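You operate a simulated robot arm through the tools that you are given. There is no shell and no other tool.

Carry out the task below with a simulated two-armed robot. There is one attempt and no reset: what you move stays moved.

## Task
Shut off the filter, let its pressure out and stand the used cartridge in the black tray.
Fine: shut the inlet valve; hold the red release button till the gauge shows 0; leave clamp and lid open; let no water gush out; leave the new cartridges. Set down upright: brown cartridge.

It is judged by the outcome, as a careful person would: the job done as asked, and still so three seconds after it is handed in. It fails if anything else is knocked over, pushed out of place, dropped, spilled or broken. A push-on lid holds only when it is set on centred and level and pressed home; a screw cap is set on level and turned clockwise until tight.

## Robot
Two 7-joint arms with two-finger parallel grippers on one trunk, on a base that drives. Base frame: it is fixed to the floor where the robot stands at the start and does not move with it; the origin is under the middle of the robot, x ahead of it, y to its left, z up; the surface under the hand at the start is at about z = 0.85. Units: m, degrees, N and s.
The left shoulder is at the start at [0.05, 0.161, 1.198], the right one opposite. With the tool pointing down near the work surface each hand reaches from about 0.18 to 0.68 m from the robot's upright axis, wherever it stands, measured 20 degrees to its own side. Places, roughly: black tray [0.3, 0.3, 0.9]; filter clamp [0.5, 0.2, 1]; filter lid [0.5, 0.2, 1]; inlet valve [0.7, 0.2, 1.3]. Payload 3.43 kg a hand.
The TCP of each hand is the grasp point between the finger pads, 0.03 m short of the fingertips. In the tool frame z runs along the fingers and y along their closing line. The gripper opens to 0.094 m. The fingers are 0.028 m wide and 0.01 m thick; the gripper's body (0.05 by 0.096 m) begins 0.055 m behind the TCP.
Orientation is that of the tool frame in the base frame, as a unit quaternion [x, y, z, w]. With the fingers straight down and closing along the base's y, the tool's x points along the base's -x, its y along +y and its z along -z.

## Interface
- The arms move only by the tool apply_moves. It takes "left_deltas", "right_deltas" or both (then of equal length, played together; a hand with none holds still); each is a list of rows, each a list of 3 entries, a list of its own where there are three numbers: the shift along the tool's x, y, z in m, then the turn, a rotation vector about the tool's x, y, z in degrees, then the finger opening in m, from 0 to 0.094. In form: [[[x, y, z], [ax, ay, az], jaw], ...]. A call has 1 to 20 rows; each row shifts and turns the commanded pose from where the row before left it, along the tool's axes as they then stand. Rows are played at 5 a second. More than 0.05 m and 8.6 degrees between two rows, or a gripper value outside its range, and nothing of the call is played. Where a pose cannot be reached the arm comes as near as it can. A force on the tool above 40 N (or 10 N above the force at the start of the call, whichever is more), or a blocked arm, ends the call early, and 0.2 s more pass. The fingers move at their own pace (about 0.045 m/s each) and stop on an object; they squeeze with about 32 N. The grip force told is the motor's: it shows also when the fingers shut on nothing. Time passes only in rows, and 0.2 s behind the last, so rows that do not move let the fingers close. The reply holds the time, the measured pose of the TCP, the force on the tool along the base axes, the opening and the grip force, in the units named above and with some noise, with the torque about the TCP (base axes, N m) and any sound that the robot's microphone picked up, and new pictures: "views" is both (left out), scene, wrist or none (wrist: the cameras of the hands that moved).
- Cameras (640 x 400 px; columns grow to the right, rows downward): "scene" is now at [0.1165, 0.0455, 1.3209]; the picture's right is [0.49, -0.87, 0.00], its down [-0.49, -0.28, -0.82] and it looks along [0.72, 0.40, -0.57] (base axes); focal length 272 px, centre (320, 200). "left" rides on the left gripper at [0.076, -0.014, -0.102] in its tool frame; the picture's right is [0.18, 0.98, 0.00], its down [-0.75, 0.14, -0.64] and it looks along [-0.63, 0.12, 0.77] (tool axes); focal length 243 px, centre (320, 200). "right" rides on the right gripper at [0.076, 0.014, -0.102] in its tool frame; the picture's right is [-0.18, 0.98, 0.00], its down [-0.75, -0.14, -0.64] and it looks along [-0.63, -0.12, 0.77] (tool axes); focal length 243 px, centre (320, 200). There is no depth. A picture from a camera that has moved, and an enlarged one, comes with that camera's place and axes in the base frame and with its lens.
- lift_body(by): slides the trunk up (or, below 0, down) by that many m; the arms and the scene camera ride with it, the base frame stays. It gives what a move gives, with no picture.
- steer(legs): drives the robot by 1 to 6 legs, each [ahead, left, turn to the left] in m, m and degrees, along the robot's own axes; the way and the turn of a leg run together, so that a leg with both is an arc; at most 1.5 m and 180 degrees a leg. The arms and the cameras ride along, it lands a little off, and it stops where it bumps. It gives what a move gives, and a new picture of the scene camera.
- pan_tilt(pan, tilt): turns the head with the scene camera to pan (to the left, within 80 degrees either way) and tilt (down, from -29 to 69), counted from straight ahead of the robot. It gives what a move gives, and a new picture of the scene camera.
- close_up(camera, box): a new picture of the part [left, top, right, bottom] of that camera's present view, enlarged. The clock stands still meanwhile.
- hand_in(): hands the job in; it is judged then, once.

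Places have to be worked out from the pictures, the camera data and where the tool is seen. Open the grippers and draw the arms clear of the work before you hand the job in, unless the task says otherwise.

The tools are called after "Emit:" as a command line: name --argument value ..., lists and objects as JSON in quotes. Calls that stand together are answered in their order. apply_moves: Moves the arms, as the interface text tells. Its arguments: {"type":"object","properties":{"left_deltas":{"type":"array","items":{"type":"array"}},"right_deltas":{"type":"array","items":{"type":"array"}},"views":{"type":"string","enum":["both","scene","wrist","none"]}},"required":[]} The other tools are called the same way: lift_body (by) slides the trunk up or down; steer (legs) drives the base; pan_tilt (pan, tilt) turns the head that bears the scene camera; close_up (camera, box) takes an enlarged picture of a part of a camera's view; hand_in () hands the job in.

At the start:

```text
clock: 0.0
left_position: [0.2984, 0.2815, 0.9998]
left_tcp_rot: [0.0, 1.0, 0.0, 0.001]
left_ft_force: [-0.5, -0.3, 0.0]
left_ft_torque: [0.02, 0.03, -0.01]
left_finger_gap: 0.0941
left_finger_force: 0.1
right_position: [0.3468, 0.0097, 1.0006]
right_tcp_rot: [0.0, 1.0, 0.001, 0.0]
right_ft_force: [1.5, -0.2, 0.7]
right_ft_torque: [0.03, 0.01, -0.01]
right_finger_gap: 0.0941
right_finger_force: 0.2
trunk travel left (down, up): [-0.225, 0.042]
robot x, y, heading: [0.001, 0.0003, 0.0]
head pan, tilt: [29.4, 34.5]
```

scene: 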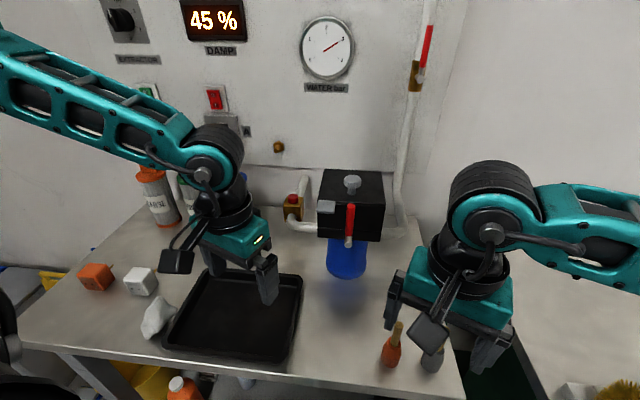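
right: 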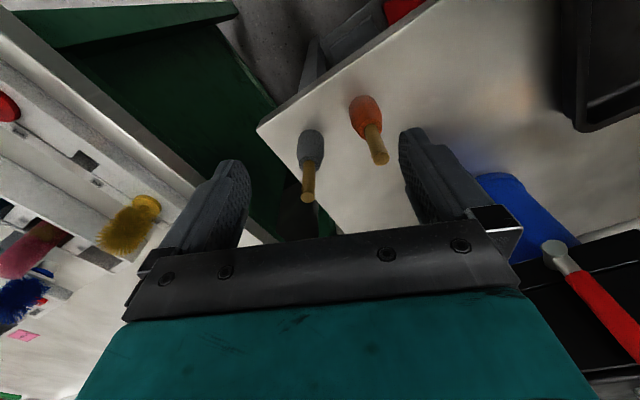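
left: 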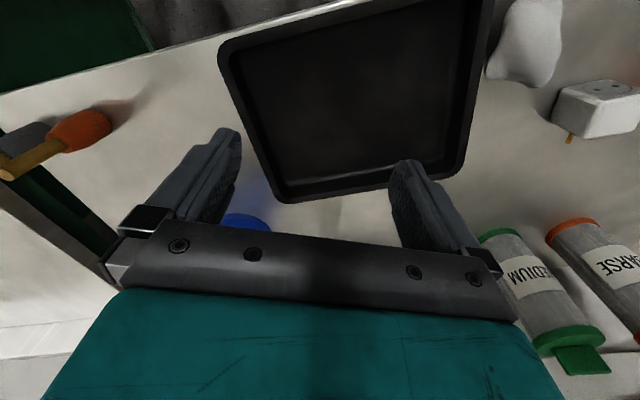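

I start by looking closer at the filter, the valve and the gauge before moving anything.

Emit:
close_up --camera "scene" --box '[260, 140, 420, 300]'

Emit:
close_up --camera "scene" --box '[290, 0, 450, 110]'

Emit:
close_up --camera "scene" --box '[80, 60, 320, 260]'

```text
2.50 times, centred on (340, 220) of scene
camera zoom: at [0.1165, 0.0455, 1.3209], right [0.49, -0.87, 0.0], down [-0.49, -0.28, -0.82], along [0.72, 0.4, -0.57], focal length 679 px, centre (270, 150)
```

zoom: 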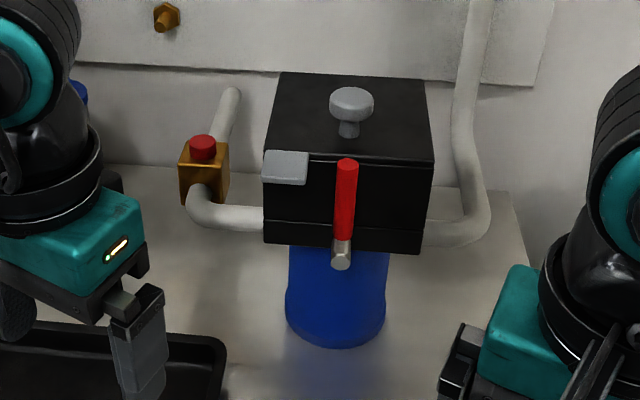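

```text
3.64 times, centred on (370, 55) of scene
camera zoom: at [0.1165, 0.0455, 1.3209], right [0.49, -0.87, 0.0], down [-0.49, -0.28, -0.82], along [0.72, 0.4, -0.57], focal length 987 px, centre (138, 727)
```

zoom: 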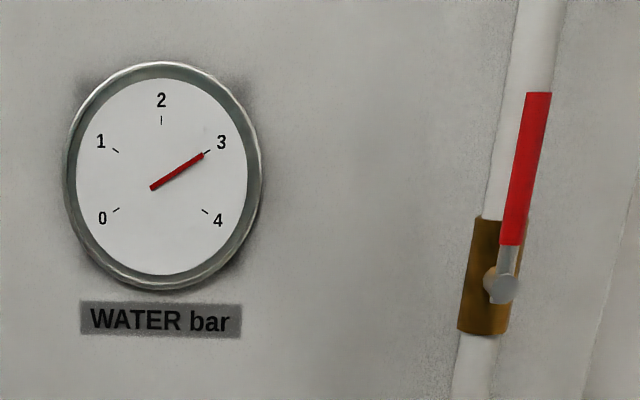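

```text
2.00 times, centred on (200, 160) of scene
camera zoom: at [0.1165, 0.0455, 1.3209], right [0.49, -0.87, 0.0], down [-0.49, -0.28, -0.82], along [0.72, 0.4, -0.57], focal length 543 px, centre (560, 280)
```

zoom: 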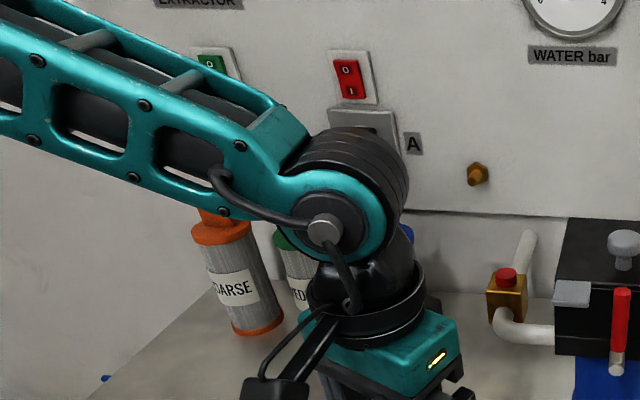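

The gauge is at 3 bar and the inlet lever stands along its pipe, so the valve is open. I raise the right hand and tilt it so its wrist camera looks level at the filter from the front.

Emit:
apply_moves --right_deltas '[[[0, 0, -0.05], [0, 0, 0], 0.02], [[0, 0, -0.05], [0, 0, 0], 0.0], [[0.02, 0, 0], [0, -8, 0], 0], [[0.02, 0, 0], [0, -8, 0], 0], [[0.0, 0, 0], [0, -8, 0], 0], [[0, 0, 0], [0, -8, 0], 0], [[0, 0, 0], [0, -8, 0], 0], [[0, 0, 0], [0, -5, 0], 0]]'

Emit:
close_up --camera "right" --box '[0, 0, 640, 400]'

```text
clock: 1.8
left_position: [0.2983, 0.282, 0.9998]
left_tcp_rot: [0.0, 1.0, 0.0, 0.0]
left_ft_force: [0.3, -0.9, -0.6]
left_ft_torque: [-0.01, 0.01, -0.02]
left_finger_gap: 0.0941
left_finger_force: 0.0
right_position: [0.3075, 0.0106, 1.097]
right_tcp_rot: [0.0, 0.924, 0.001, 0.383]
right_ft_force: [-0.1, -0.9, 0.0]
right_ft_torque: [0.01, -0.01, -0.03]
right_finger_gap: 0.0002
right_finger_force: 32.2
trunk travel left (down, up): [-0.225, 0.042]
robot x, y, heading: [-0.0001, 0.0002, -0.1]
head pan, tilt: [29.4, 34.5]
camera scene: at [0.1164, 0.0456, 1.3209], right [0.49, -0.87, 0.0], down [-0.49, -0.28, -0.82], along [0.72, 0.4, -0.57], focal length 272 px, centre (320, 200)
camera right: at [0.1802, 0.0254, 1.1167], right [0.13, 0.98, 0.13], down [0.08, -0.14, 0.99], along [0.99, -0.12, -0.09], focal length 243 px, centre (320, 200)
```

scene: 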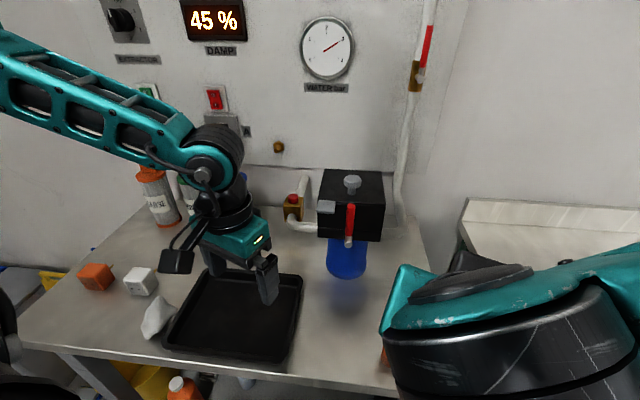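
right: 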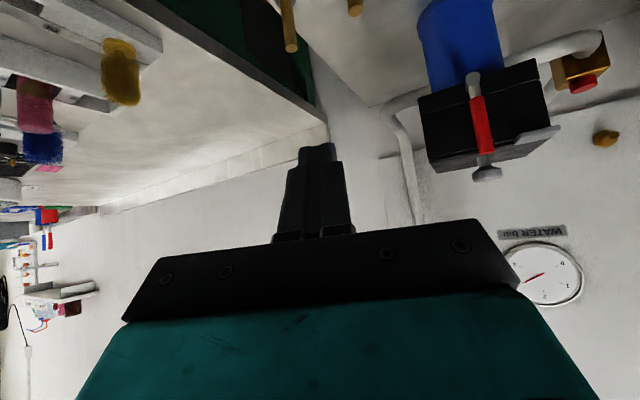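

```text
1.00 times, centred on (320, 200) of right (not enlarged: the box is as wide or as high as the picture)
camera zoom: at [0.1802, 0.0254, 1.1167], right [0.13, 0.98, 0.13], down [0.08, -0.14, 0.99], along [0.99, -0.12, -0.09], focal length 243 px, centre (320, 200)
```

zoom: 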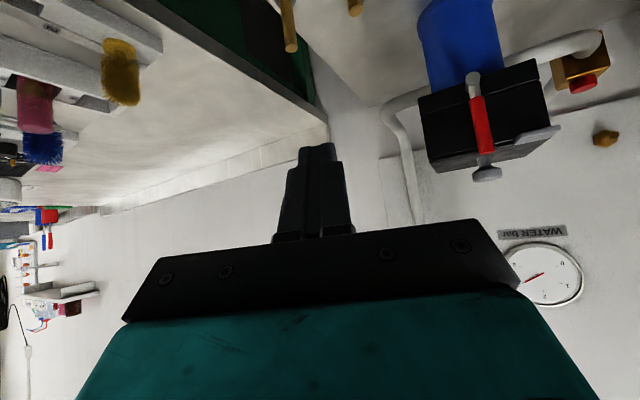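

The wrist view shows the filter upside down on the right side; I enlarge it.

Emit:
close_up --camera "right" --box '[380, 0, 640, 200]'

Emit:
close_up --camera "scene" --box '[270, 150, 410, 250]'

```text
2.00 times, centred on (510, 100) of right
camera zoom: at [0.1802, 0.0254, 1.1167], right [0.13, 0.98, 0.13], down [0.08, -0.14, 0.99], along [0.99, -0.12, -0.09], focal length 485 px, centre (-60, 400)
```

zoom: 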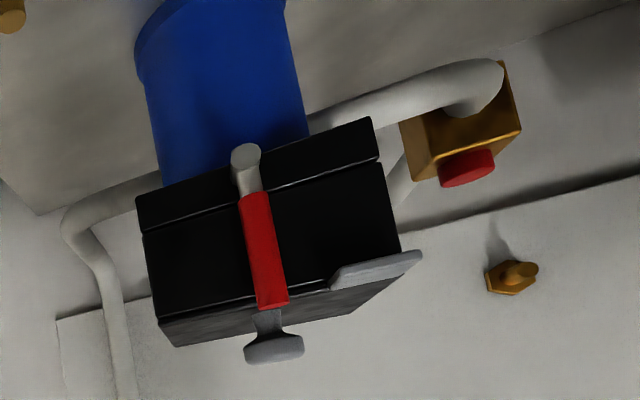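

```text
4.00 times, centred on (340, 200) of scene
camera zoom: at [0.1164, 0.0456, 1.3209], right [0.49, -0.87, 0.0], down [-0.49, -0.28, -0.82], along [0.72, 0.4, -0.57], focal length 1086 px, centre (240, 200)
```

zoom: 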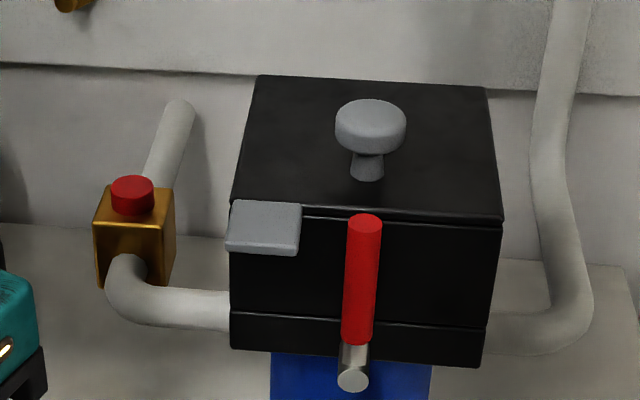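

By triangulation from the two views: knob at about [0.49, 0.19, 1.085], clamp lever from [0.442, 0.170, 0.988] up to [0.447, 0.172, 1.066], button top at about [0.528, 0.345, 0.985], gauge at [0.67, 0.34, 1.26]. The station is yawed about 22° to the left, which puts the valve pivot near [0.70, 0.154, 1.214]. I raise the left hand and turn it to point forward for the valve.

Emit:
apply_moves --left_deltas '[[[0, 0, -0.05], [0, 0, 0], 0.06], [[0, 0, -0.05], [0, 0, 0], 0.03], [[0, 0, -0.05], [0, 0, 0], 0.0], [[0, 0, -0.05], [0, 0, 0], 0], [[0, 0, -0.05], [0, 0, 0], 0], [[-0.05, 0, 0], [0, 0, 0], 0], [[-0.05, 0, 0], [0, 0, 0], 0], [[0, 0, 0], [0, -8, 0], 0], [[0, 0, 0], [0, -8, 0], 0], [[0, 0, 0], [0, -8, 0], 0], [[0, 0, 0], [0, -8, 0], 0], [[0, 0, 0], [0, -8, 0], 0], [[0, 0, 0], [0, -8, 0], 0], [[0, 0, 0], [0, -8, 0], 0], [[0, 0, 0], [0, -8, 0], 0], [[0, 0, 0], [0, -8, 0], 0], [[0, 0, 0], [0, -8, 0], 0], [[0, 0, 0], [0, -8, 0], 0], [[0, 0, 0], [0, -2, 0], 0]]' --views "wrist"

Emit:
pan_tilt --pan 18 --tilt 20

```text
clock: 5.8
left_position: [0.4382, 0.2975, 1.2726]
left_tcp_rot: [0.0, 0.706, 0.0, 0.708]
left_ft_force: [0.1, -0.8, 0.2]
left_ft_torque: [-0.01, 0.04, 0.01]
left_finger_gap: 0.0
left_finger_force: 32.0
left hand out of reach, approached as far as the arm can: row 16, 17, 18
right_position: [0.3063, 0.0108, 1.0974]
right_tcp_rot: [0.001, 0.924, 0.0, 0.381]
right_ft_force: [0.4, 0.1, -0.7]
right_ft_torque: [0.02, 0.02, -0.01]
right_finger_gap: 0.0001
right_finger_force: 31.9
trunk travel left (down, up): [-0.225, 0.042]
robot x, y, heading: [0.0009, 0.0023, 0.0]
head pan, tilt: [29.4, 34.5]
camera left: at [0.3359, 0.2811, 1.1964], right [0.0, 0.98, -0.18], down [-0.64, 0.14, 0.75], along [0.77, 0.12, 0.63], focal length 243 px, centre (320, 200)
```

left: 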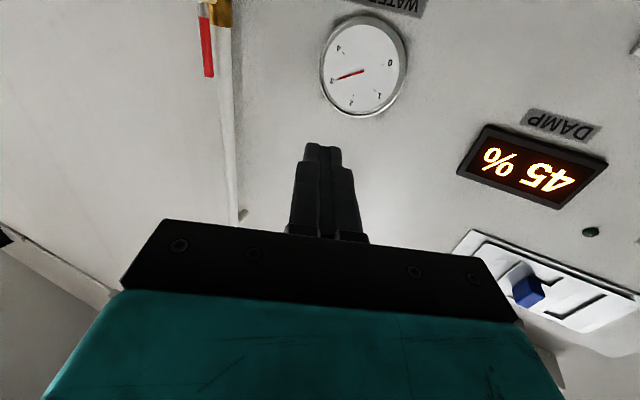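

```text
clock: 6.6
left_position: [0.4391, 0.2961, 1.2718]
left_tcp_rot: [0.001, 0.707, -0.001, 0.707]
left_ft_force: [-0.1, 0.1, 0.3]
left_ft_torque: [0.03, -0.02, -0.01]
left_finger_gap: 0.0
left_finger_force: 32.4
right_position: [0.3067, 0.0113, 1.0967]
right_tcp_rot: [0.001, 0.924, -0.001, 0.383]
right_ft_force: [-1.6, 0.7, -1.1]
right_ft_torque: [0.06, 0.0, 0.0]
right_finger_gap: 0.0
right_finger_force: 32.2
trunk travel left (down, up): [-0.225, 0.042]
robot x, y, heading: [0.0012, -0.0012, 0.1]
head pan, tilt: [18.0, 20.0]
camera scene: at [0.1282, 0.031, 1.344], right [0.31, -0.95, 0.0], down [-0.33, -0.11, -0.94], along [0.89, 0.29, -0.34], focal length 272 px, centre (320, 200)
```

scene: 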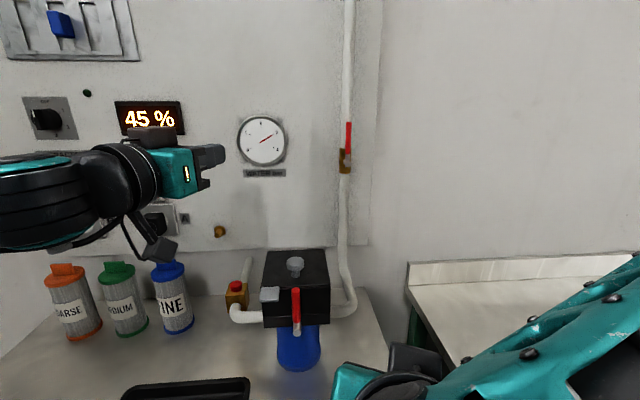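

The valve lever tip now comes out at about [0.687, 0.152, 1.304], with its pivot near z = 1.217. I enlarge the valve and the filter in this clearer scene view.

Emit:
close_up --camera "scene" --box '[300, 100, 396, 160]'

Emit:
close_up --camera "scene" --box '[210, 235, 370, 335]'

Emit:
close_up --camera "left" --box '[150, 0, 310, 100]'

```text
6.67 times, centred on (348, 130) of scene
camera zoom: at [0.1282, 0.031, 1.344], right [0.31, -0.95, 0.0], down [-0.33, -0.11, -0.94], along [0.89, 0.29, -0.34], focal length 1810 px, centre (133, 667)
```

zoom: 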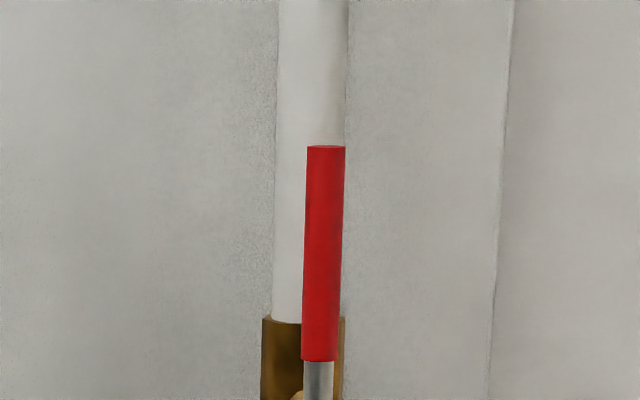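

```text
4.00 times, centred on (290, 285) of scene
camera zoom: at [0.1282, 0.031, 1.344], right [0.31, -0.95, 0.0], down [-0.33, -0.11, -0.94], along [0.89, 0.29, -0.34], focal length 1086 px, centre (440, -140)
```

zoom: 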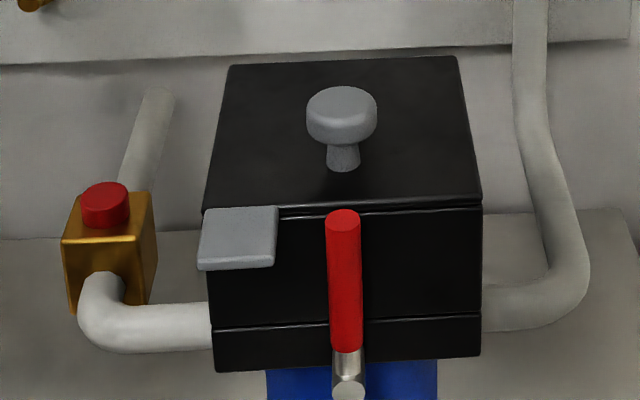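

```text
4.00 times, centred on (230, 50) of left
camera zoom: at [0.3358, 0.2812, 1.1965], right [0.0, 0.98, -0.18], down [-0.64, 0.14, 0.75], along [0.77, 0.12, 0.63], focal length 970 px, centre (680, 800)
```

zoom: 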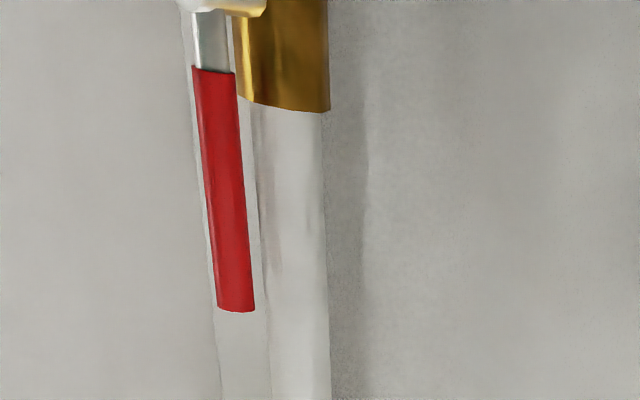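

I yaw the left hand square to the wall and move it over in front of the valve, left of the lever and still well off the wall.

Emit:
apply_moves --left_deltas '[[[0, 0, 0], [-7.5, 0, 0], 0], [[0, 0, 0], [-7.5, 0, 0], 0], [[0, 0, 0], [-7.5, 0, 0], 0], [[-0.003, -0.045, 0.02], [0, 0, 0], 0], [[-0.003, -0.045, 0.02], [0, 0, 0], 0], [[-0.003, -0.045, 0.02], [0, 0, 0], 0], [[-0.003, -0.045, 0.02], [0, 0, 0], 0]]'

```text
clock: 8.2
left_position: [0.5814, 0.1772, 1.2878]
left_tcp_rot: [-0.138, 0.693, 0.138, 0.694]
left_ft_force: [0.1, 0.4, -0.2]
left_ft_torque: [-0.02, -0.01, -0.01]
left_finger_gap: 0.0
left_finger_force: 31.6
left hand out of reach, approached as far as the arm can: row 1, 7
right_position: [0.3069, 0.0117, 1.0972]
right_tcp_rot: [0.0, 0.924, 0.0, 0.383]
right_ft_force: [0.8, 0.0, 1.0]
right_ft_torque: [-0.01, 0.03, -0.01]
right_finger_gap: 0.0002
right_finger_force: 31.7
trunk travel left (down, up): [-0.225, 0.042]
robot x, y, heading: [0.0006, -0.0033, 0.2]
head pan, tilt: [18.0, 20.0]
camera scene: at [0.1287, 0.0316, 1.3439], right [0.31, -0.95, 0.0], down [-0.33, -0.11, -0.94], along [0.89, 0.29, -0.34], focal length 272 px, centre (320, 200)
camera left: at [0.4921, 0.1239, 1.2106], right [-0.38, 0.91, -0.18], down [-0.65, -0.12, 0.75], along [0.66, 0.4, 0.63], focal length 243 px, centre (320, 200)
```

scene: 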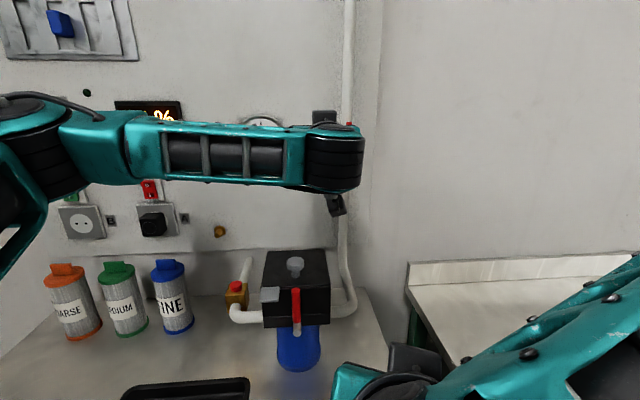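
left: 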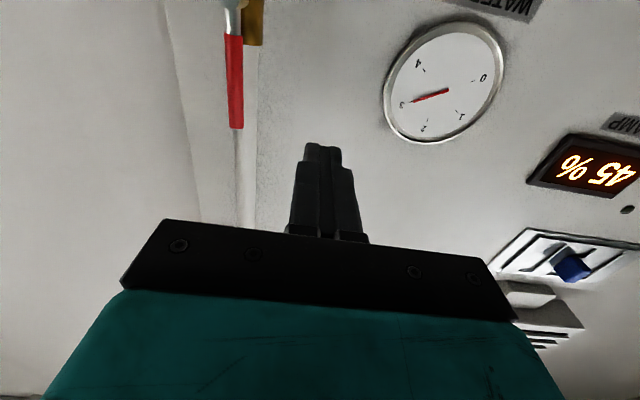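

The hand is left of the lever with p (the distance towards the wall) about 0.605, and the fingers are still short of the lever plane. I advance 0.07 m toward the wall.

Emit:
apply_moves --left_deltas '[[[0, 0, 0.035], [0, 0, 0], 0], [[0, 0, 0.035], [0, 0, 0], 0]]'

```text
clock: 8.8
left_position: [0.6406, 0.2086, 1.2873]
left_tcp_rot: [-0.137, 0.694, 0.137, 0.694]
left_ft_force: [0.1, 0.2, 0.2]
left_ft_torque: [0.03, 0.03, -0.04]
left_finger_gap: 0.0
left_finger_force: 31.6
left hand out of reach, approached as far as the arm can: row 2
right_position: [0.3075, 0.0112, 1.0967]
right_tcp_rot: [0.002, 0.924, 0.0, 0.384]
right_ft_force: [0.2, -0.1, 0.1]
right_ft_torque: [-0.04, 0.0, -0.01]
right_finger_gap: 0.0
right_finger_force: 32.1
trunk travel left (down, up): [-0.225, 0.042]
robot x, y, heading: [0.001, 0.0051, -0.1]
head pan, tilt: [18.0, 20.0]
camera scene: at [0.1283, 0.031, 1.344], right [0.31, -0.95, 0.0], down [-0.33, -0.11, -0.94], along [0.89, 0.29, -0.34], focal length 272 px, centre (320, 200)
camera left: at [0.5504, 0.1554, 1.2112], right [-0.37, 0.91, -0.18], down [-0.65, -0.12, 0.75], along [0.66, 0.4, 0.63], focal length 243 px, centre (320, 200)
```

scene: 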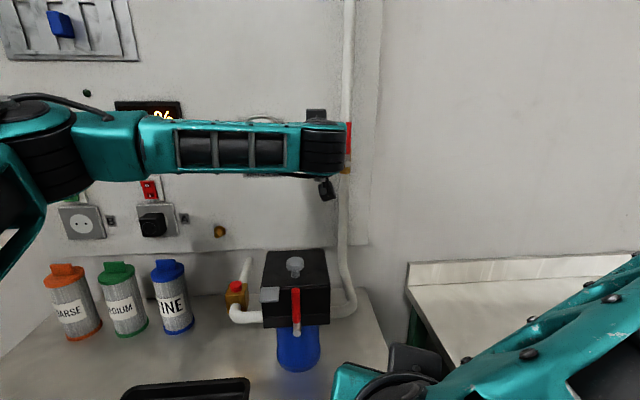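
left: 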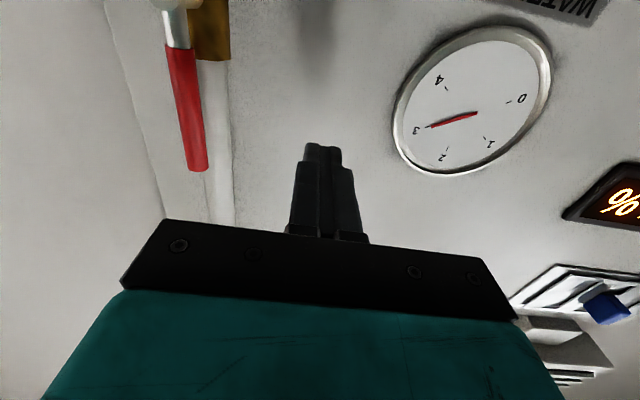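

The fingertips are now slightly past the lever plane, about 0.05 m left of contact. I push gently to the right and watch the force and whether the lever yields.

Emit:
apply_moves --left_deltas '[[[0, -0.02, 0], [0, 0, 0], 0], [[0, -0.02, 0], [0, 0, 0], 0], [[0, -0.015, 0], [0, 0, 0], 0], [[0, -0.01, 0], [0, 0, 0], 0]]'

```text
clock: 9.8
left_position: [0.635, 0.2046, 1.2884]
left_tcp_rot: [-0.138, 0.693, 0.138, 0.694]
left_ft_force: [-0.4, -0.1, 0.1]
left_ft_torque: [-0.01, 0.02, 0.04]
left_finger_gap: 0.0
left_finger_force: 31.8
left hand out of reach, approached as far as the arm can: row 1, 2, 3, 4
right_position: [0.3066, 0.0113, 1.0968]
right_tcp_rot: [0.001, 0.924, 0.0, 0.383]
right_ft_force: [-0.2, -0.3, 0.9]
right_ft_torque: [-0.01, -0.03, -0.01]
right_finger_gap: 0.0
right_finger_force: 32.0
trunk travel left (down, up): [-0.225, 0.042]
robot x, y, heading: [-0.0039, 0.0007, 0.1]
head pan, tilt: [18.0, 20.0]
camera scene: at [0.1282, 0.0309, 1.344], right [0.31, -0.95, 0.0], down [-0.33, -0.11, -0.94], along [0.89, 0.29, -0.34], focal length 272 px, centre (320, 200)
camera left: at [0.5453, 0.1517, 1.2121], right [-0.38, 0.91, -0.18], down [-0.65, -0.11, 0.75], along [0.66, 0.4, 0.63], focal length 243 px, centre (320, 200)
```

scene: 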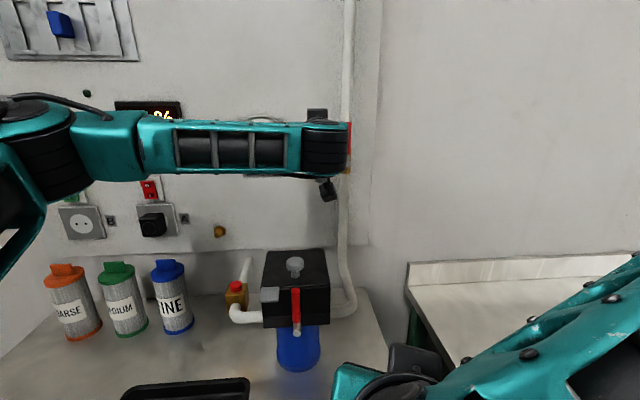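
left: 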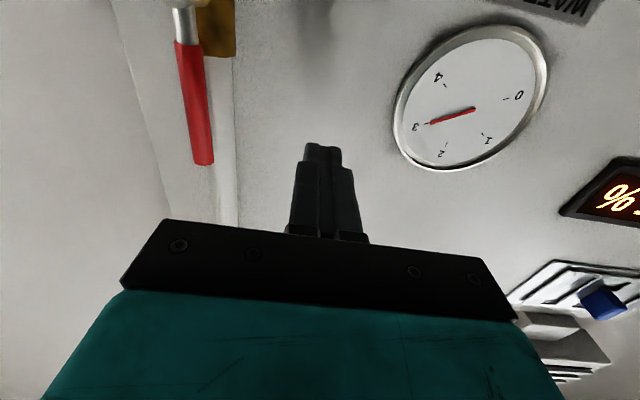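

The left arm is at its wrist limit there, with the forearm coming from the left, so it can't push the lever. I retract the left hand to a tool-down pose over the tray side and will use the right arm, which lines up better with this yaw.

Emit:
apply_moves --left_deltas '[[[0, 0, -0.05], [0, 0, 0], 0], [[0, 0, -0.05], [0, 0, 0], 0], [[0, 0, -0.05], [0, 0, 0], 0], [[0, 0.04, 0], [7.5, 0, 0], 0], [[0, 0.04, 0], [7.5, 0, 0], 0], [[0, 0.04, 0], [7.5, 0, 0], 0], [[0, 0, 0], [0, 8, 0], 0], [[0, 0, 0], [0, 8, 0], 0], [[0, 0, 0], [0, 8, 0], 0], [[0, 0, 0], [0, 8, 0], 0], [[0, 0, 0], [0, 8, 0], 0], [[0, 0, 0], [0, 8, 0], 0], [[0, 0, 0], [0, 8, 0], 0], [[0, 0, 0], [0, 8, 0], 0], [[0, 0, 0], [0, 8, 0], 0], [[0, 0, 0], [0, 8, 0], 0], [[0, 0, 0], [0, 8, 0], 0], [[0, 0, 0], [0, 2, 0], 0]]' --views "scene"

```text
clock: 13.6
left_position: [0.4654, 0.2693, 1.2902]
left_tcp_rot: [0.0, 1.0, -0.001, -0.001]
left_ft_force: [0.1, -0.8, -0.3]
left_ft_torque: [0.03, 0.01, 0.06]
left_finger_gap: 0.0
left_finger_force: 32.1
left hand out of reach, approached as far as the arm can: row 3
right_position: [0.3071, 0.0104, 1.097]
right_tcp_rot: [0.0, 0.924, 0.0, 0.383]
right_ft_force: [0.9, 0.6, 0.4]
right_ft_torque: [0.04, -0.02, 0.0]
right_finger_gap: 0.0002
right_finger_force: 32.2
trunk travel left (down, up): [-0.225, 0.042]
robot x, y, heading: [-0.0004, -0.0009, 0.0]
head pan, tilt: [18.0, 20.0]
camera scene: at [0.128, 0.0308, 1.3441], right [0.31, -0.95, 0.0], down [-0.33, -0.11, -0.94], along [0.89, 0.29, -0.34], focal length 272 px, centre (320, 200)
```

scene: 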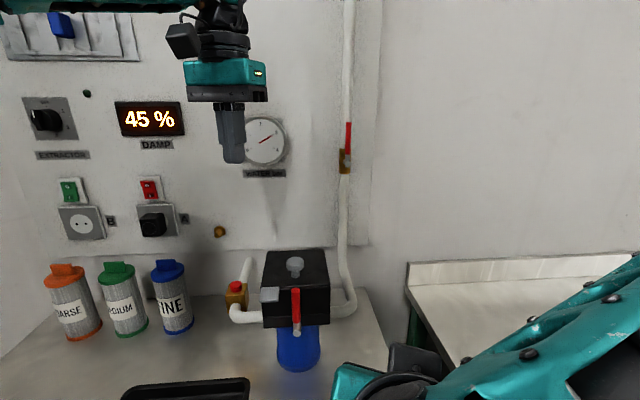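

The left hand is back to pointing down. Now I shift it aside, and raise and level the right hand with the station's yaw, opening its fingers to straddle the lever.

Emit:
apply_moves --right_deltas '[[[-0.0335, 0, -0.0335], [0, 0, 0], 0], [[-0.0335, 0, -0.0335], [0, 0, 0], 0], [[-0.0335, 0, -0.0335], [0, 0, 0], 0], [[-0.0335, 0, -0.0335], [0, 0, 0], 0], [[-0.035, 0, 0.035], [0, 0, 0], 0], [[-0.035, 0, 0.035], [0, 0, 0], 0], [[-0.035, 0, 0.035], [0, 0, 0], 0], [[0, 0, 0], [0, -8, 0], 0], [[0, 0, 0], [0, -8, 0], 0], [[0, 0, 0], [0, -8, 0], 0], [[0, 0, 0], [0, -8, 0], 0], [[0, 0, 0], [0, -8, 0], 0], [[0, 0, 0], [0, -5, 0], 0], [[0, 0, 0], [-7.5, 0, 0], 0.02], [[0, 0, 0], [-7.5, 0, 0], 0.04], [[0, 0, 0], [-7.5, 0, 0], 0.06]]' --left_deltas '[[[0.05, 0.045, 0], [0, 0, 0], 0], [[0.05, 0.045, 0], [0, 0, 0], 0], [[0, 0, 0], [0, 0, 0], 0], [[0, 0, 0], [0, 0, 0], 0], [[0, 0, 0], [0, 0, 0], 0], [[0, 0, 0], [0, 0, 0], 0], [[0, 0, 0], [0, 0, 0], 0], [[0, 0, 0], [0, 0, 0], 0], [[0, 0, 0], [0, 0, 0], 0], [[0, 0, 0], [0, 0, 0], 0], [[0, 0, 0], [0, 0, 0], 0], [[0, 0, 0], [0, 0, 0], 0], [[0, 0, 0], [0, 0, 0], 0], [[0, 0, 0], [0, 0, 0], 0], [[0, 0, 0], [0, 0, 0], 0], [[0, 0, 0], [0, 0, 0], 0]]'

```text
refused: row 1 steps farther than a row can; nothing moved
```

A left row exceeded the step limit, so I resend with smaller steps.

Emit:
apply_moves --right_deltas '[[[-0.0335, 0, -0.0335], [0, 0, 0], 0], [[-0.0335, 0, -0.0335], [0, 0, 0], 0], [[-0.0335, 0, -0.0335], [0, 0, 0], 0], [[-0.0335, 0, -0.0335], [0, 0, 0], 0], [[-0.035, 0, 0.035], [0, 0, 0], 0], [[-0.035, 0, 0.035], [0, 0, 0], 0], [[-0.035, 0, 0.035], [0, 0, 0], 0], [[0, 0, 0], [0, -8, 0], 0], [[0, 0, 0], [0, -8, 0], 0], [[0, 0, 0], [0, -8, 0], 0], [[0, 0, 0], [0, -8, 0], 0], [[0, 0, 0], [0, -8, 0], 0], [[0, 0, 0], [0, -5, 0], 0], [[0, 0, 0], [-7.5, 0, 0], 0.02], [[0, 0, 0], [-7.5, 0, 0], 0.04], [[0, 0, 0], [-7.5, 0, 0], 0.06]]' --left_deltas '[[[0.035, 0.03, 0], [0, 0, 0], 0], [[0.035, 0.03, 0], [0, 0, 0], 0], [[0.035, 0.03, 0], [0, 0, 0], 0], [[0, 0, 0], [0, 0, 0], 0], [[0, 0, 0], [0, 0, 0], 0], [[0, 0, 0], [0, 0, 0], 0], [[0, 0, 0], [0, 0, 0], 0], [[0, 0, 0], [0, 0, 0], 0], [[0, 0, 0], [0, 0, 0], 0], [[0, 0, 0], [0, 0, 0], 0], [[0, 0, 0], [0, 0, 0], 0], [[0, 0, 0], [0, 0, 0], 0], [[0, 0, 0], [0, 0, 0], 0], [[0, 0, 0], [0, 0, 0], 0], [[0, 0, 0], [0, 0, 0], 0], [[0, 0, 0], [0, 0, 0], 0]]'

```text
clock: 17.0
left_position: [0.3605, 0.3597, 1.2887]
left_tcp_rot: [0.0, 1.0, 0.0, 0.0]
left_ft_force: [0.0, -0.1, 0.5]
left_ft_torque: [-0.01, 0.0, -0.02]
left_finger_gap: 0.0
left_finger_force: 31.7
right_position: [0.4557, 0.0099, 1.2868]
right_tcp_rot: [-0.138, 0.693, 0.139, 0.694]
right_ft_force: [0.5, -0.3, 0.3]
right_ft_torque: [0.02, -0.04, 0.01]
right_finger_gap: 0.0599
right_finger_force: 0.1
trunk travel left (down, up): [-0.225, 0.042]
robot x, y, heading: [0.0006, -0.0021, 0.1]
head pan, tilt: [18.0, 20.0]
camera scene: at [0.1283, 0.0301, 1.3441], right [0.31, -0.95, 0.0], down [-0.33, -0.1, -0.94], along [0.89, 0.29, -0.34], focal length 272 px, centre (320, 200)
camera right: at [0.355, -0.016, 1.2115], right [-0.38, 0.91, 0.18], down [-0.54, -0.38, 0.75], along [0.75, 0.18, 0.63], focal length 243 px, centre (320, 200)
camera left: at [0.2842, 0.3442, 1.3918], right [-0.18, 0.98, 0.0], down [0.75, 0.14, 0.64], along [0.63, 0.12, -0.77], focal length 243 px, centre (320, 200)
```

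scene: 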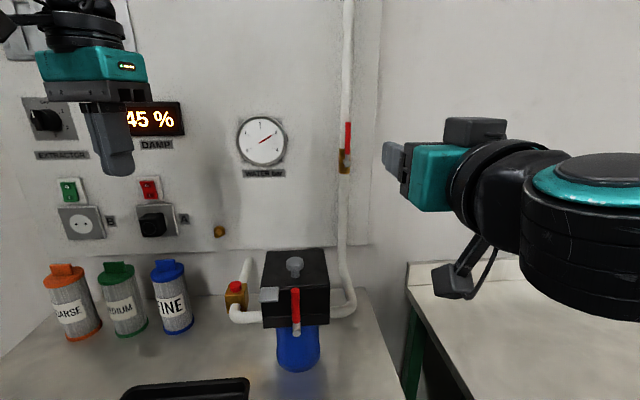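
right: 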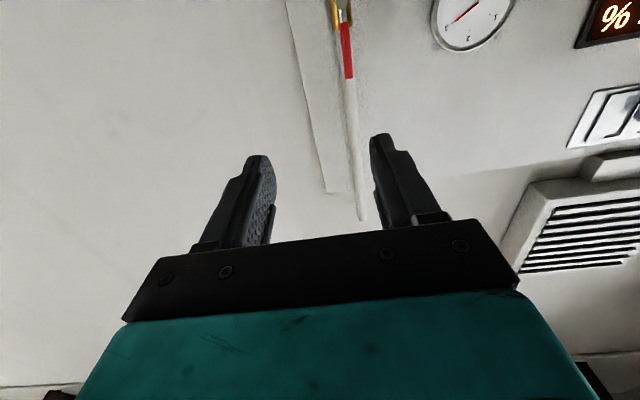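
left: 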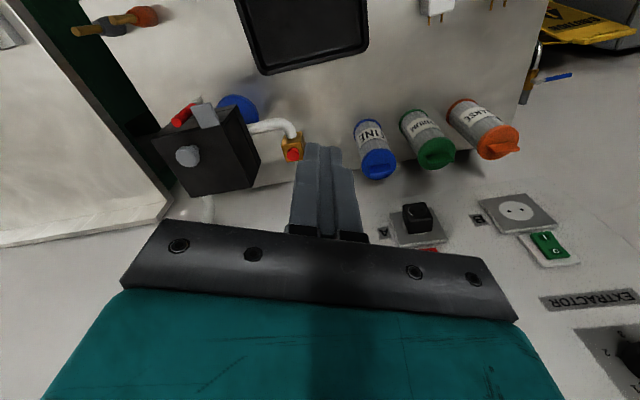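

The right hand reached its pose easily. The lever is about 0.25 m ahead and 0.044 m to its left; I move most of the way and check alignment.

Emit:
apply_moves --right_deltas '[[[0.003, 0.011, 0.045], [0, 0, 0], 0.06], [[0.003, 0.011, 0.045], [0, 0, 0], 0.06], [[0.003, 0.011, 0.045], [0, 0, 0], 0.06], [[0.003, 0.011, 0.045], [0, 0, 0], 0.06]]'

```text
clock: 18.0
left_position: [0.3609, 0.3605, 1.2885]
left_tcp_rot: [0.0, 1.0, 0.001, 0.001]
left_ft_force: [0.1, 0.5, 0.4]
left_ft_torque: [-0.03, -0.01, 0.02]
left_finger_gap: 0.0001
left_finger_force: 31.9
right_position: [0.6062, 0.1204, 1.2735]
right_tcp_rot: [-0.139, 0.694, 0.139, 0.693]
right_ft_force: [-0.5, -0.4, 0.2]
right_ft_torque: [-0.02, -0.01, -0.02]
right_finger_gap: 0.06
right_finger_force: 0.0
trunk travel left (down, up): [-0.225, 0.042]
robot x, y, heading: [0.0003, -0.0009, -0.1]
head pan, tilt: [18.0, 20.0]
camera scene: at [0.1286, 0.0316, 1.3439], right [0.31, -0.95, 0.0], down [-0.33, -0.11, -0.94], along [0.89, 0.29, -0.34], focal length 272 px, centre (320, 200)
camera right: at [0.5059, 0.0942, 1.1992], right [-0.38, 0.91, 0.18], down [-0.54, -0.38, 0.75], along [0.75, 0.18, 0.63], focal length 243 px, centre (320, 200)
```

scene: 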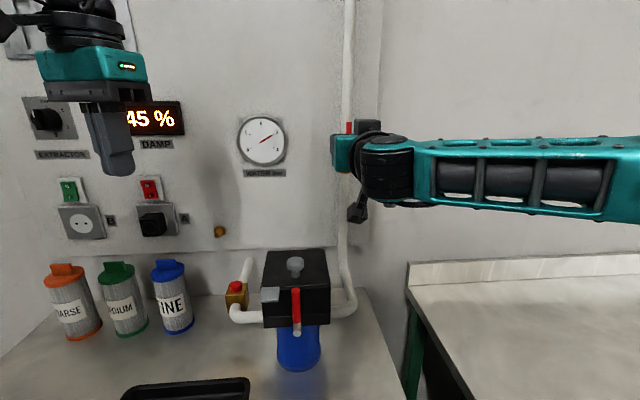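
right: 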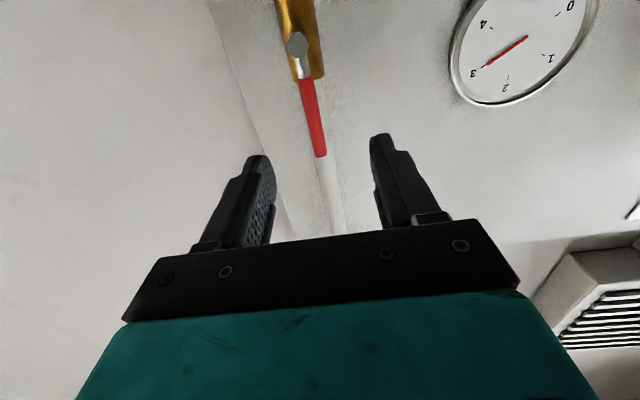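

The lever is centred between the fingers. I advance 0.065 m to straddle it, then push right a little to feel which way it turns.

Emit:
apply_moves --right_deltas '[[[0, 0, 0.035], [0, 0, 0], 0.06], [[0, 0, 0.03], [0, 0, 0], 0.06], [[0, -0.012, 0], [0, 0, 0], 0.06], [[0, -0.012, 0], [0, 0, 0], 0.06], [[0, -0.008, 0], [0, 0, 0], 0.06], [[0, -0.008, 0], [0, 0, 0], 0.06]]'

```text
clock: 19.4
left_position: [0.3606, 0.3608, 1.2889]
left_tcp_rot: [0.0, 1.0, 0.0, 0.0]
left_ft_force: [0.6, -0.3, 0.6]
left_ft_torque: [-0.01, -0.01, 0.0]
left_finger_gap: 0.0001
left_finger_force: 31.8
right_position: [0.6804, 0.1082, 1.2752]
right_tcp_rot: [-0.139, 0.693, 0.139, 0.694]
right_ft_force: [-0.7, 2.1, 0.8]
right_ft_torque: [0.04, -0.02, 0.09]
right_finger_gap: 0.0612
right_finger_force: 0.9
trunk travel left (down, up): [-0.225, 0.042]
robot x, y, heading: [0.0002, -0.0, 0.1]
head pan, tilt: [18.0, 20.0]
camera scene: at [0.128, 0.0309, 1.3441], right [0.31, -0.95, 0.0], down [-0.33, -0.11, -0.94], along [0.89, 0.29, -0.34], focal length 272 px, centre (320, 200)
camera right: at [0.5797, 0.082, 1.1998], right [-0.38, 0.91, 0.18], down [-0.54, -0.38, 0.75], along [0.75, 0.18, 0.63], focal length 243 px, centre (320, 200)
```

scene: 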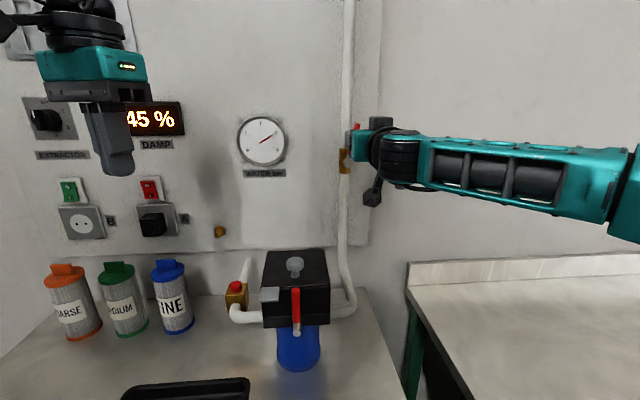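
right: 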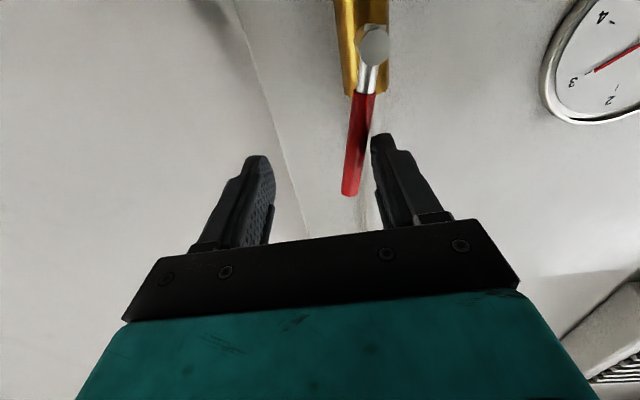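

The lever turns right freely (about 2 N). I continue along the arc to bring it to the horizontal.

Emit:
apply_moves --right_deltas '[[[-0.006, -0.011, 0], [0, 0, 0], 0.06], [[0.0066, -0.0115, 0], [0, 0, 0], 0.06], [[0.0094, -0.009, 0], [0, 0, 0], 0.06], [[0.011, -0.0065, 0], [0, 0, 0], 0.06], [[0.009, -0.003, 0], [0, 0, 0], 0.06]]'

```text
clock: 20.6
left_position: [0.3593, 0.3612, 1.2895]
left_tcp_rot: [0.0, 1.0, 0.001, 0.0]
left_ft_force: [0.2, -1.0, -0.3]
left_ft_torque: [-0.03, 0.02, -0.03]
left_finger_gap: 0.0
left_finger_force: 31.4
right_position: [0.6928, 0.0777, 1.2667]
right_tcp_rot: [-0.136, 0.695, 0.136, 0.693]
right_ft_force: [0.4, -0.5, -0.3]
right_ft_torque: [-0.01, -0.01, 0.01]
right_finger_gap: 0.0601
right_finger_force: 0.1
right hand out of reach, approached as far as the arm can: row 4, 5
trunk travel left (down, up): [-0.225, 0.042]
robot x, y, heading: [-0.0038, -0.0009, -0.0]
head pan, tilt: [18.0, 20.0]
camera scene: at [0.128, 0.031, 1.344], right [0.31, -0.95, 0.0], down [-0.33, -0.11, -0.94], along [0.89, 0.29, -0.34], focal length 272 px, centre (320, 200)
camera right: at [0.5921, 0.0524, 1.1911], right [-0.37, 0.91, 0.18], down [-0.54, -0.37, 0.76], along [0.76, 0.18, 0.63], focal length 243 px, centre (320, 200)
```

scene: 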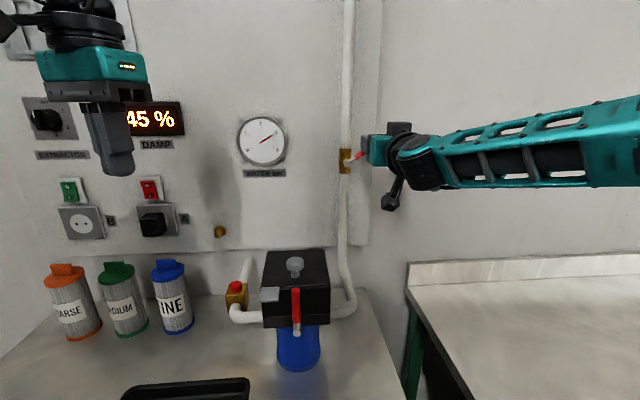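
right: 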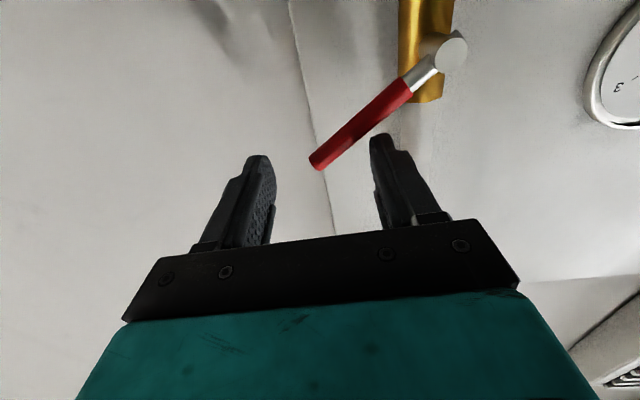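

The lever is at about 57°, and the arm is near its reach limit on the right. I push downward with a slight shift back to the left to complete the quarter turn.

Emit:
apply_moves --right_deltas '[[[0.008, 0.004, 0], [0, 0, 0], 0.06], [[0.008, 0.003, 0], [0, 0, 0], 0.06], [[0.008, 0.002, 0], [0, 0, 0], 0.06], [[0.006, 0.001, 0], [0, 0, 0], 0.06]]'

```text
clock: 21.6
left_position: [0.3599, 0.3601, 1.2889]
left_tcp_rot: [0.0, 1.0, 0.0, 0.0]
left_ft_force: [0.6, -0.5, -0.2]
left_ft_torque: [-0.01, -0.02, -0.04]
left_finger_gap: 0.0
left_finger_force: 32.1
right_position: [0.6926, 0.0789, 1.2657]
right_tcp_rot: [-0.136, 0.695, 0.136, 0.692]
right_ft_force: [-0.2, -0.4, 0.1]
right_ft_torque: [0.01, 0.0, 0.02]
right_finger_gap: 0.0599
right_finger_force: 0.1
right hand out of reach, approached as far as the arm can: row 1, 2, 3, 4
trunk travel left (down, up): [-0.225, 0.042]
robot x, y, heading: [0.001, 0.002, -0.1]
head pan, tilt: [18.0, 20.0]
camera scene: at [0.1282, 0.0309, 1.344], right [0.31, -0.95, 0.0], down [-0.33, -0.11, -0.94], along [0.89, 0.29, -0.34], focal length 272 px, centre (320, 200)
camera right: at [0.5922, 0.0524, 1.1911], right [-0.37, 0.91, 0.18], down [-0.54, -0.37, 0.76], along [0.76, 0.18, 0.63], focal length 243 px, centre (320, 200)
```

scene: 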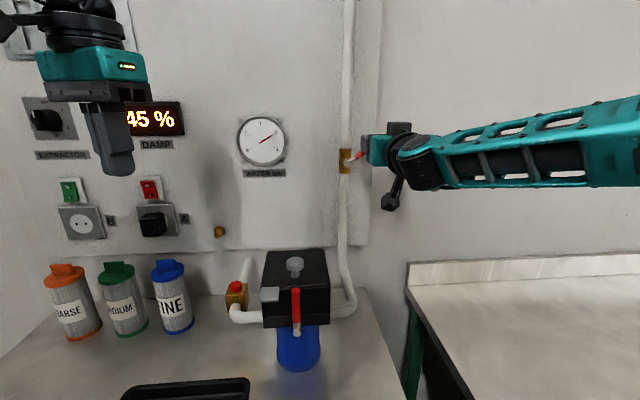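
right: 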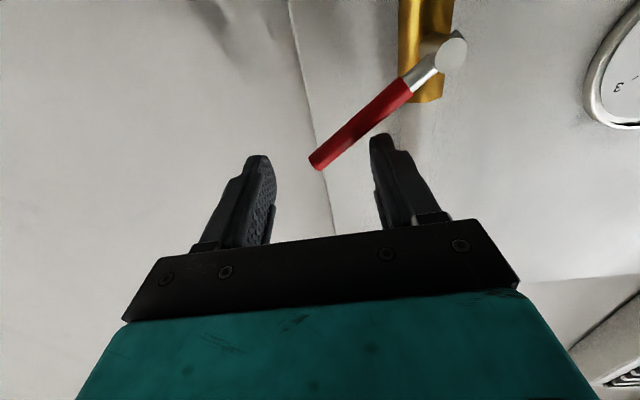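

The wrist is at its limit for this pose, but lowering the trunk carries the hand straight down. I lower by 0.02 m and check.

Emit:
lift_body --by -0.02

Emit:
close_up --camera "right" --box '[0, 0, 640, 400]'

```text
clock: 22.2
left_position: [0.3601, 0.3596, 1.2694]
left_tcp_rot: [0.0, 1.0, 0.001, 0.0]
left_ft_force: [-0.7, 0.5, -0.3]
left_ft_torque: [0.0, 0.0, 0.0]
left_finger_gap: 0.0
left_finger_force: 32.7
right_position: [0.6921, 0.0781, 1.2451]
right_tcp_rot: [-0.137, 0.695, 0.136, 0.692]
right_ft_force: [0.2, -0.2, 0.1]
right_ft_torque: [-0.02, 0.02, -0.04]
right_finger_gap: 0.0599
right_finger_force: 0.0
trunk travel left (down, up): [-0.205, 0.062]
robot x, y, heading: [0.0003, -0.0004, -0.1]
head pan, tilt: [18.0, 20.0]
```

```text
1.00 times, centred on (320, 200) of right (not enlarged: the box is as wide or as high as the picture)
camera zoom: at [0.5919, 0.0525, 1.1708], right [-0.37, 0.91, 0.18], down [-0.54, -0.37, 0.76], along [0.76, 0.18, 0.63], focal length 243 px, centre (320, 200)
```

zoom: 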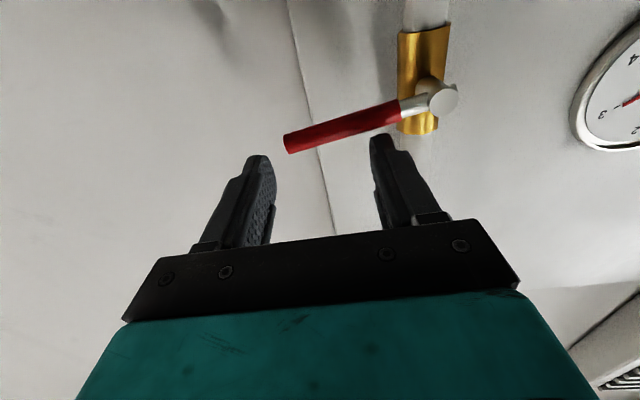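

The lever is now at roughly 75°. I lower a bit further to reach the stop.

Emit:
lift_body --by -0.012

Emit:
close_up --camera "right" --box '[0, 0, 640, 400]'

```text
clock: 22.8
left_position: [0.36, 0.3606, 1.2575]
left_tcp_rot: [0.0, 1.0, 0.0, 0.0]
left_ft_force: [0.1, -0.6, 0.4]
left_ft_torque: [0.02, 0.01, -0.01]
left_finger_gap: 0.0
left_finger_force: 32.2
right_position: [0.6929, 0.0777, 1.2398]
right_tcp_rot: [-0.135, 0.692, 0.137, 0.696]
right_ft_force: [4.8, 2.5, 16.0]
right_ft_torque: [0.7, -0.3, -0.23]
right_finger_gap: 0.0604
right_finger_force: 0.3
trunk travel left (down, up): [-0.193, 0.074]
robot x, y, heading: [0.001, -0.0024, 0.1]
head pan, tilt: [18.0, 20.0]
```

```text
1.00 times, centred on (320, 200) of right (not enlarged: the box is as wide or as high as the picture)
camera zoom: at [0.5924, 0.0523, 1.1635], right [-0.37, 0.91, 0.19], down [-0.55, -0.37, 0.75], along [0.75, 0.18, 0.64], focal length 243 px, centre (320, 200)
```

zoom: 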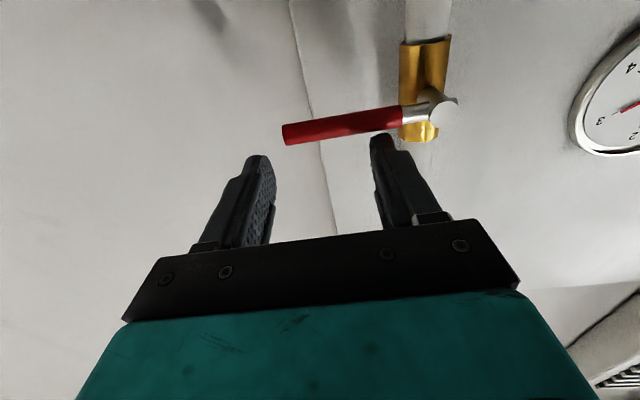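

A 16 N reaction shows that the lever is on its stop. I look at it in the scene view.

Emit:
lift_body --by 0.012

Emit:
close_up --camera "scene" --box '[220, 60, 420, 185]'

Emit:
close_up --camera "right" --box '[260, 20, 500, 170]'

```text
clock: 23.4
left_position: [0.3603, 0.3603, 1.2685]
left_tcp_rot: [0.0, 1.0, 0.0, 0.0]
left_ft_force: [-0.5, -0.6, -0.1]
left_ft_torque: [0.02, -0.01, -0.01]
left_finger_gap: 0.0
left_finger_force: 31.8
right_position: [0.6927, 0.079, 1.2428]
right_tcp_rot: [-0.137, 0.696, 0.136, 0.692]
right_ft_force: [-0.7, -0.4, -0.2]
right_ft_torque: [0.0, -0.03, 0.0]
right_finger_gap: 0.0601
right_finger_force: 0.1
trunk travel left (down, up): [-0.205, 0.062]
robot x, y, heading: [0.0013, 0.0015, 0.1]
head pan, tilt: [18.0, 20.0]
```

```text
3.20 times, centred on (320, 122) of scene
camera zoom: at [0.1281, 0.031, 1.3239], right [0.31, -0.95, 0.0], down [-0.33, -0.11, -0.94], along [0.89, 0.29, -0.34], focal length 869 px, centre (320, 448)
```

zoom: 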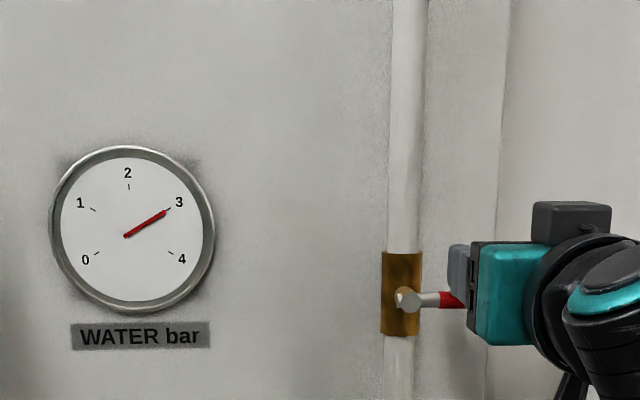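

```text
2.67 times, centred on (380, 95) of right
camera zoom: at [0.5913, 0.0531, 1.1691], right [-0.37, 0.91, 0.18], down [-0.53, -0.37, 0.76], along [0.76, 0.19, 0.63], focal length 647 px, centre (160, 480)
```

zoom: 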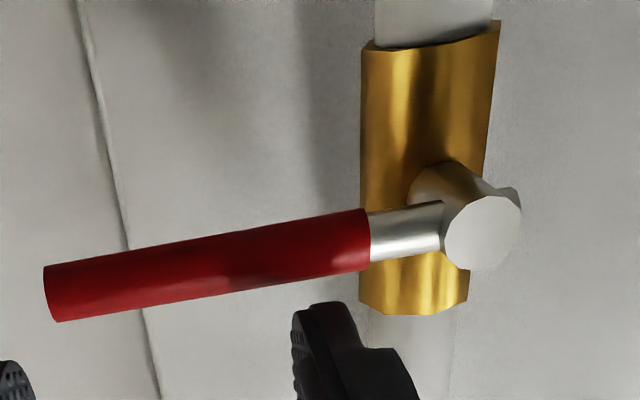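

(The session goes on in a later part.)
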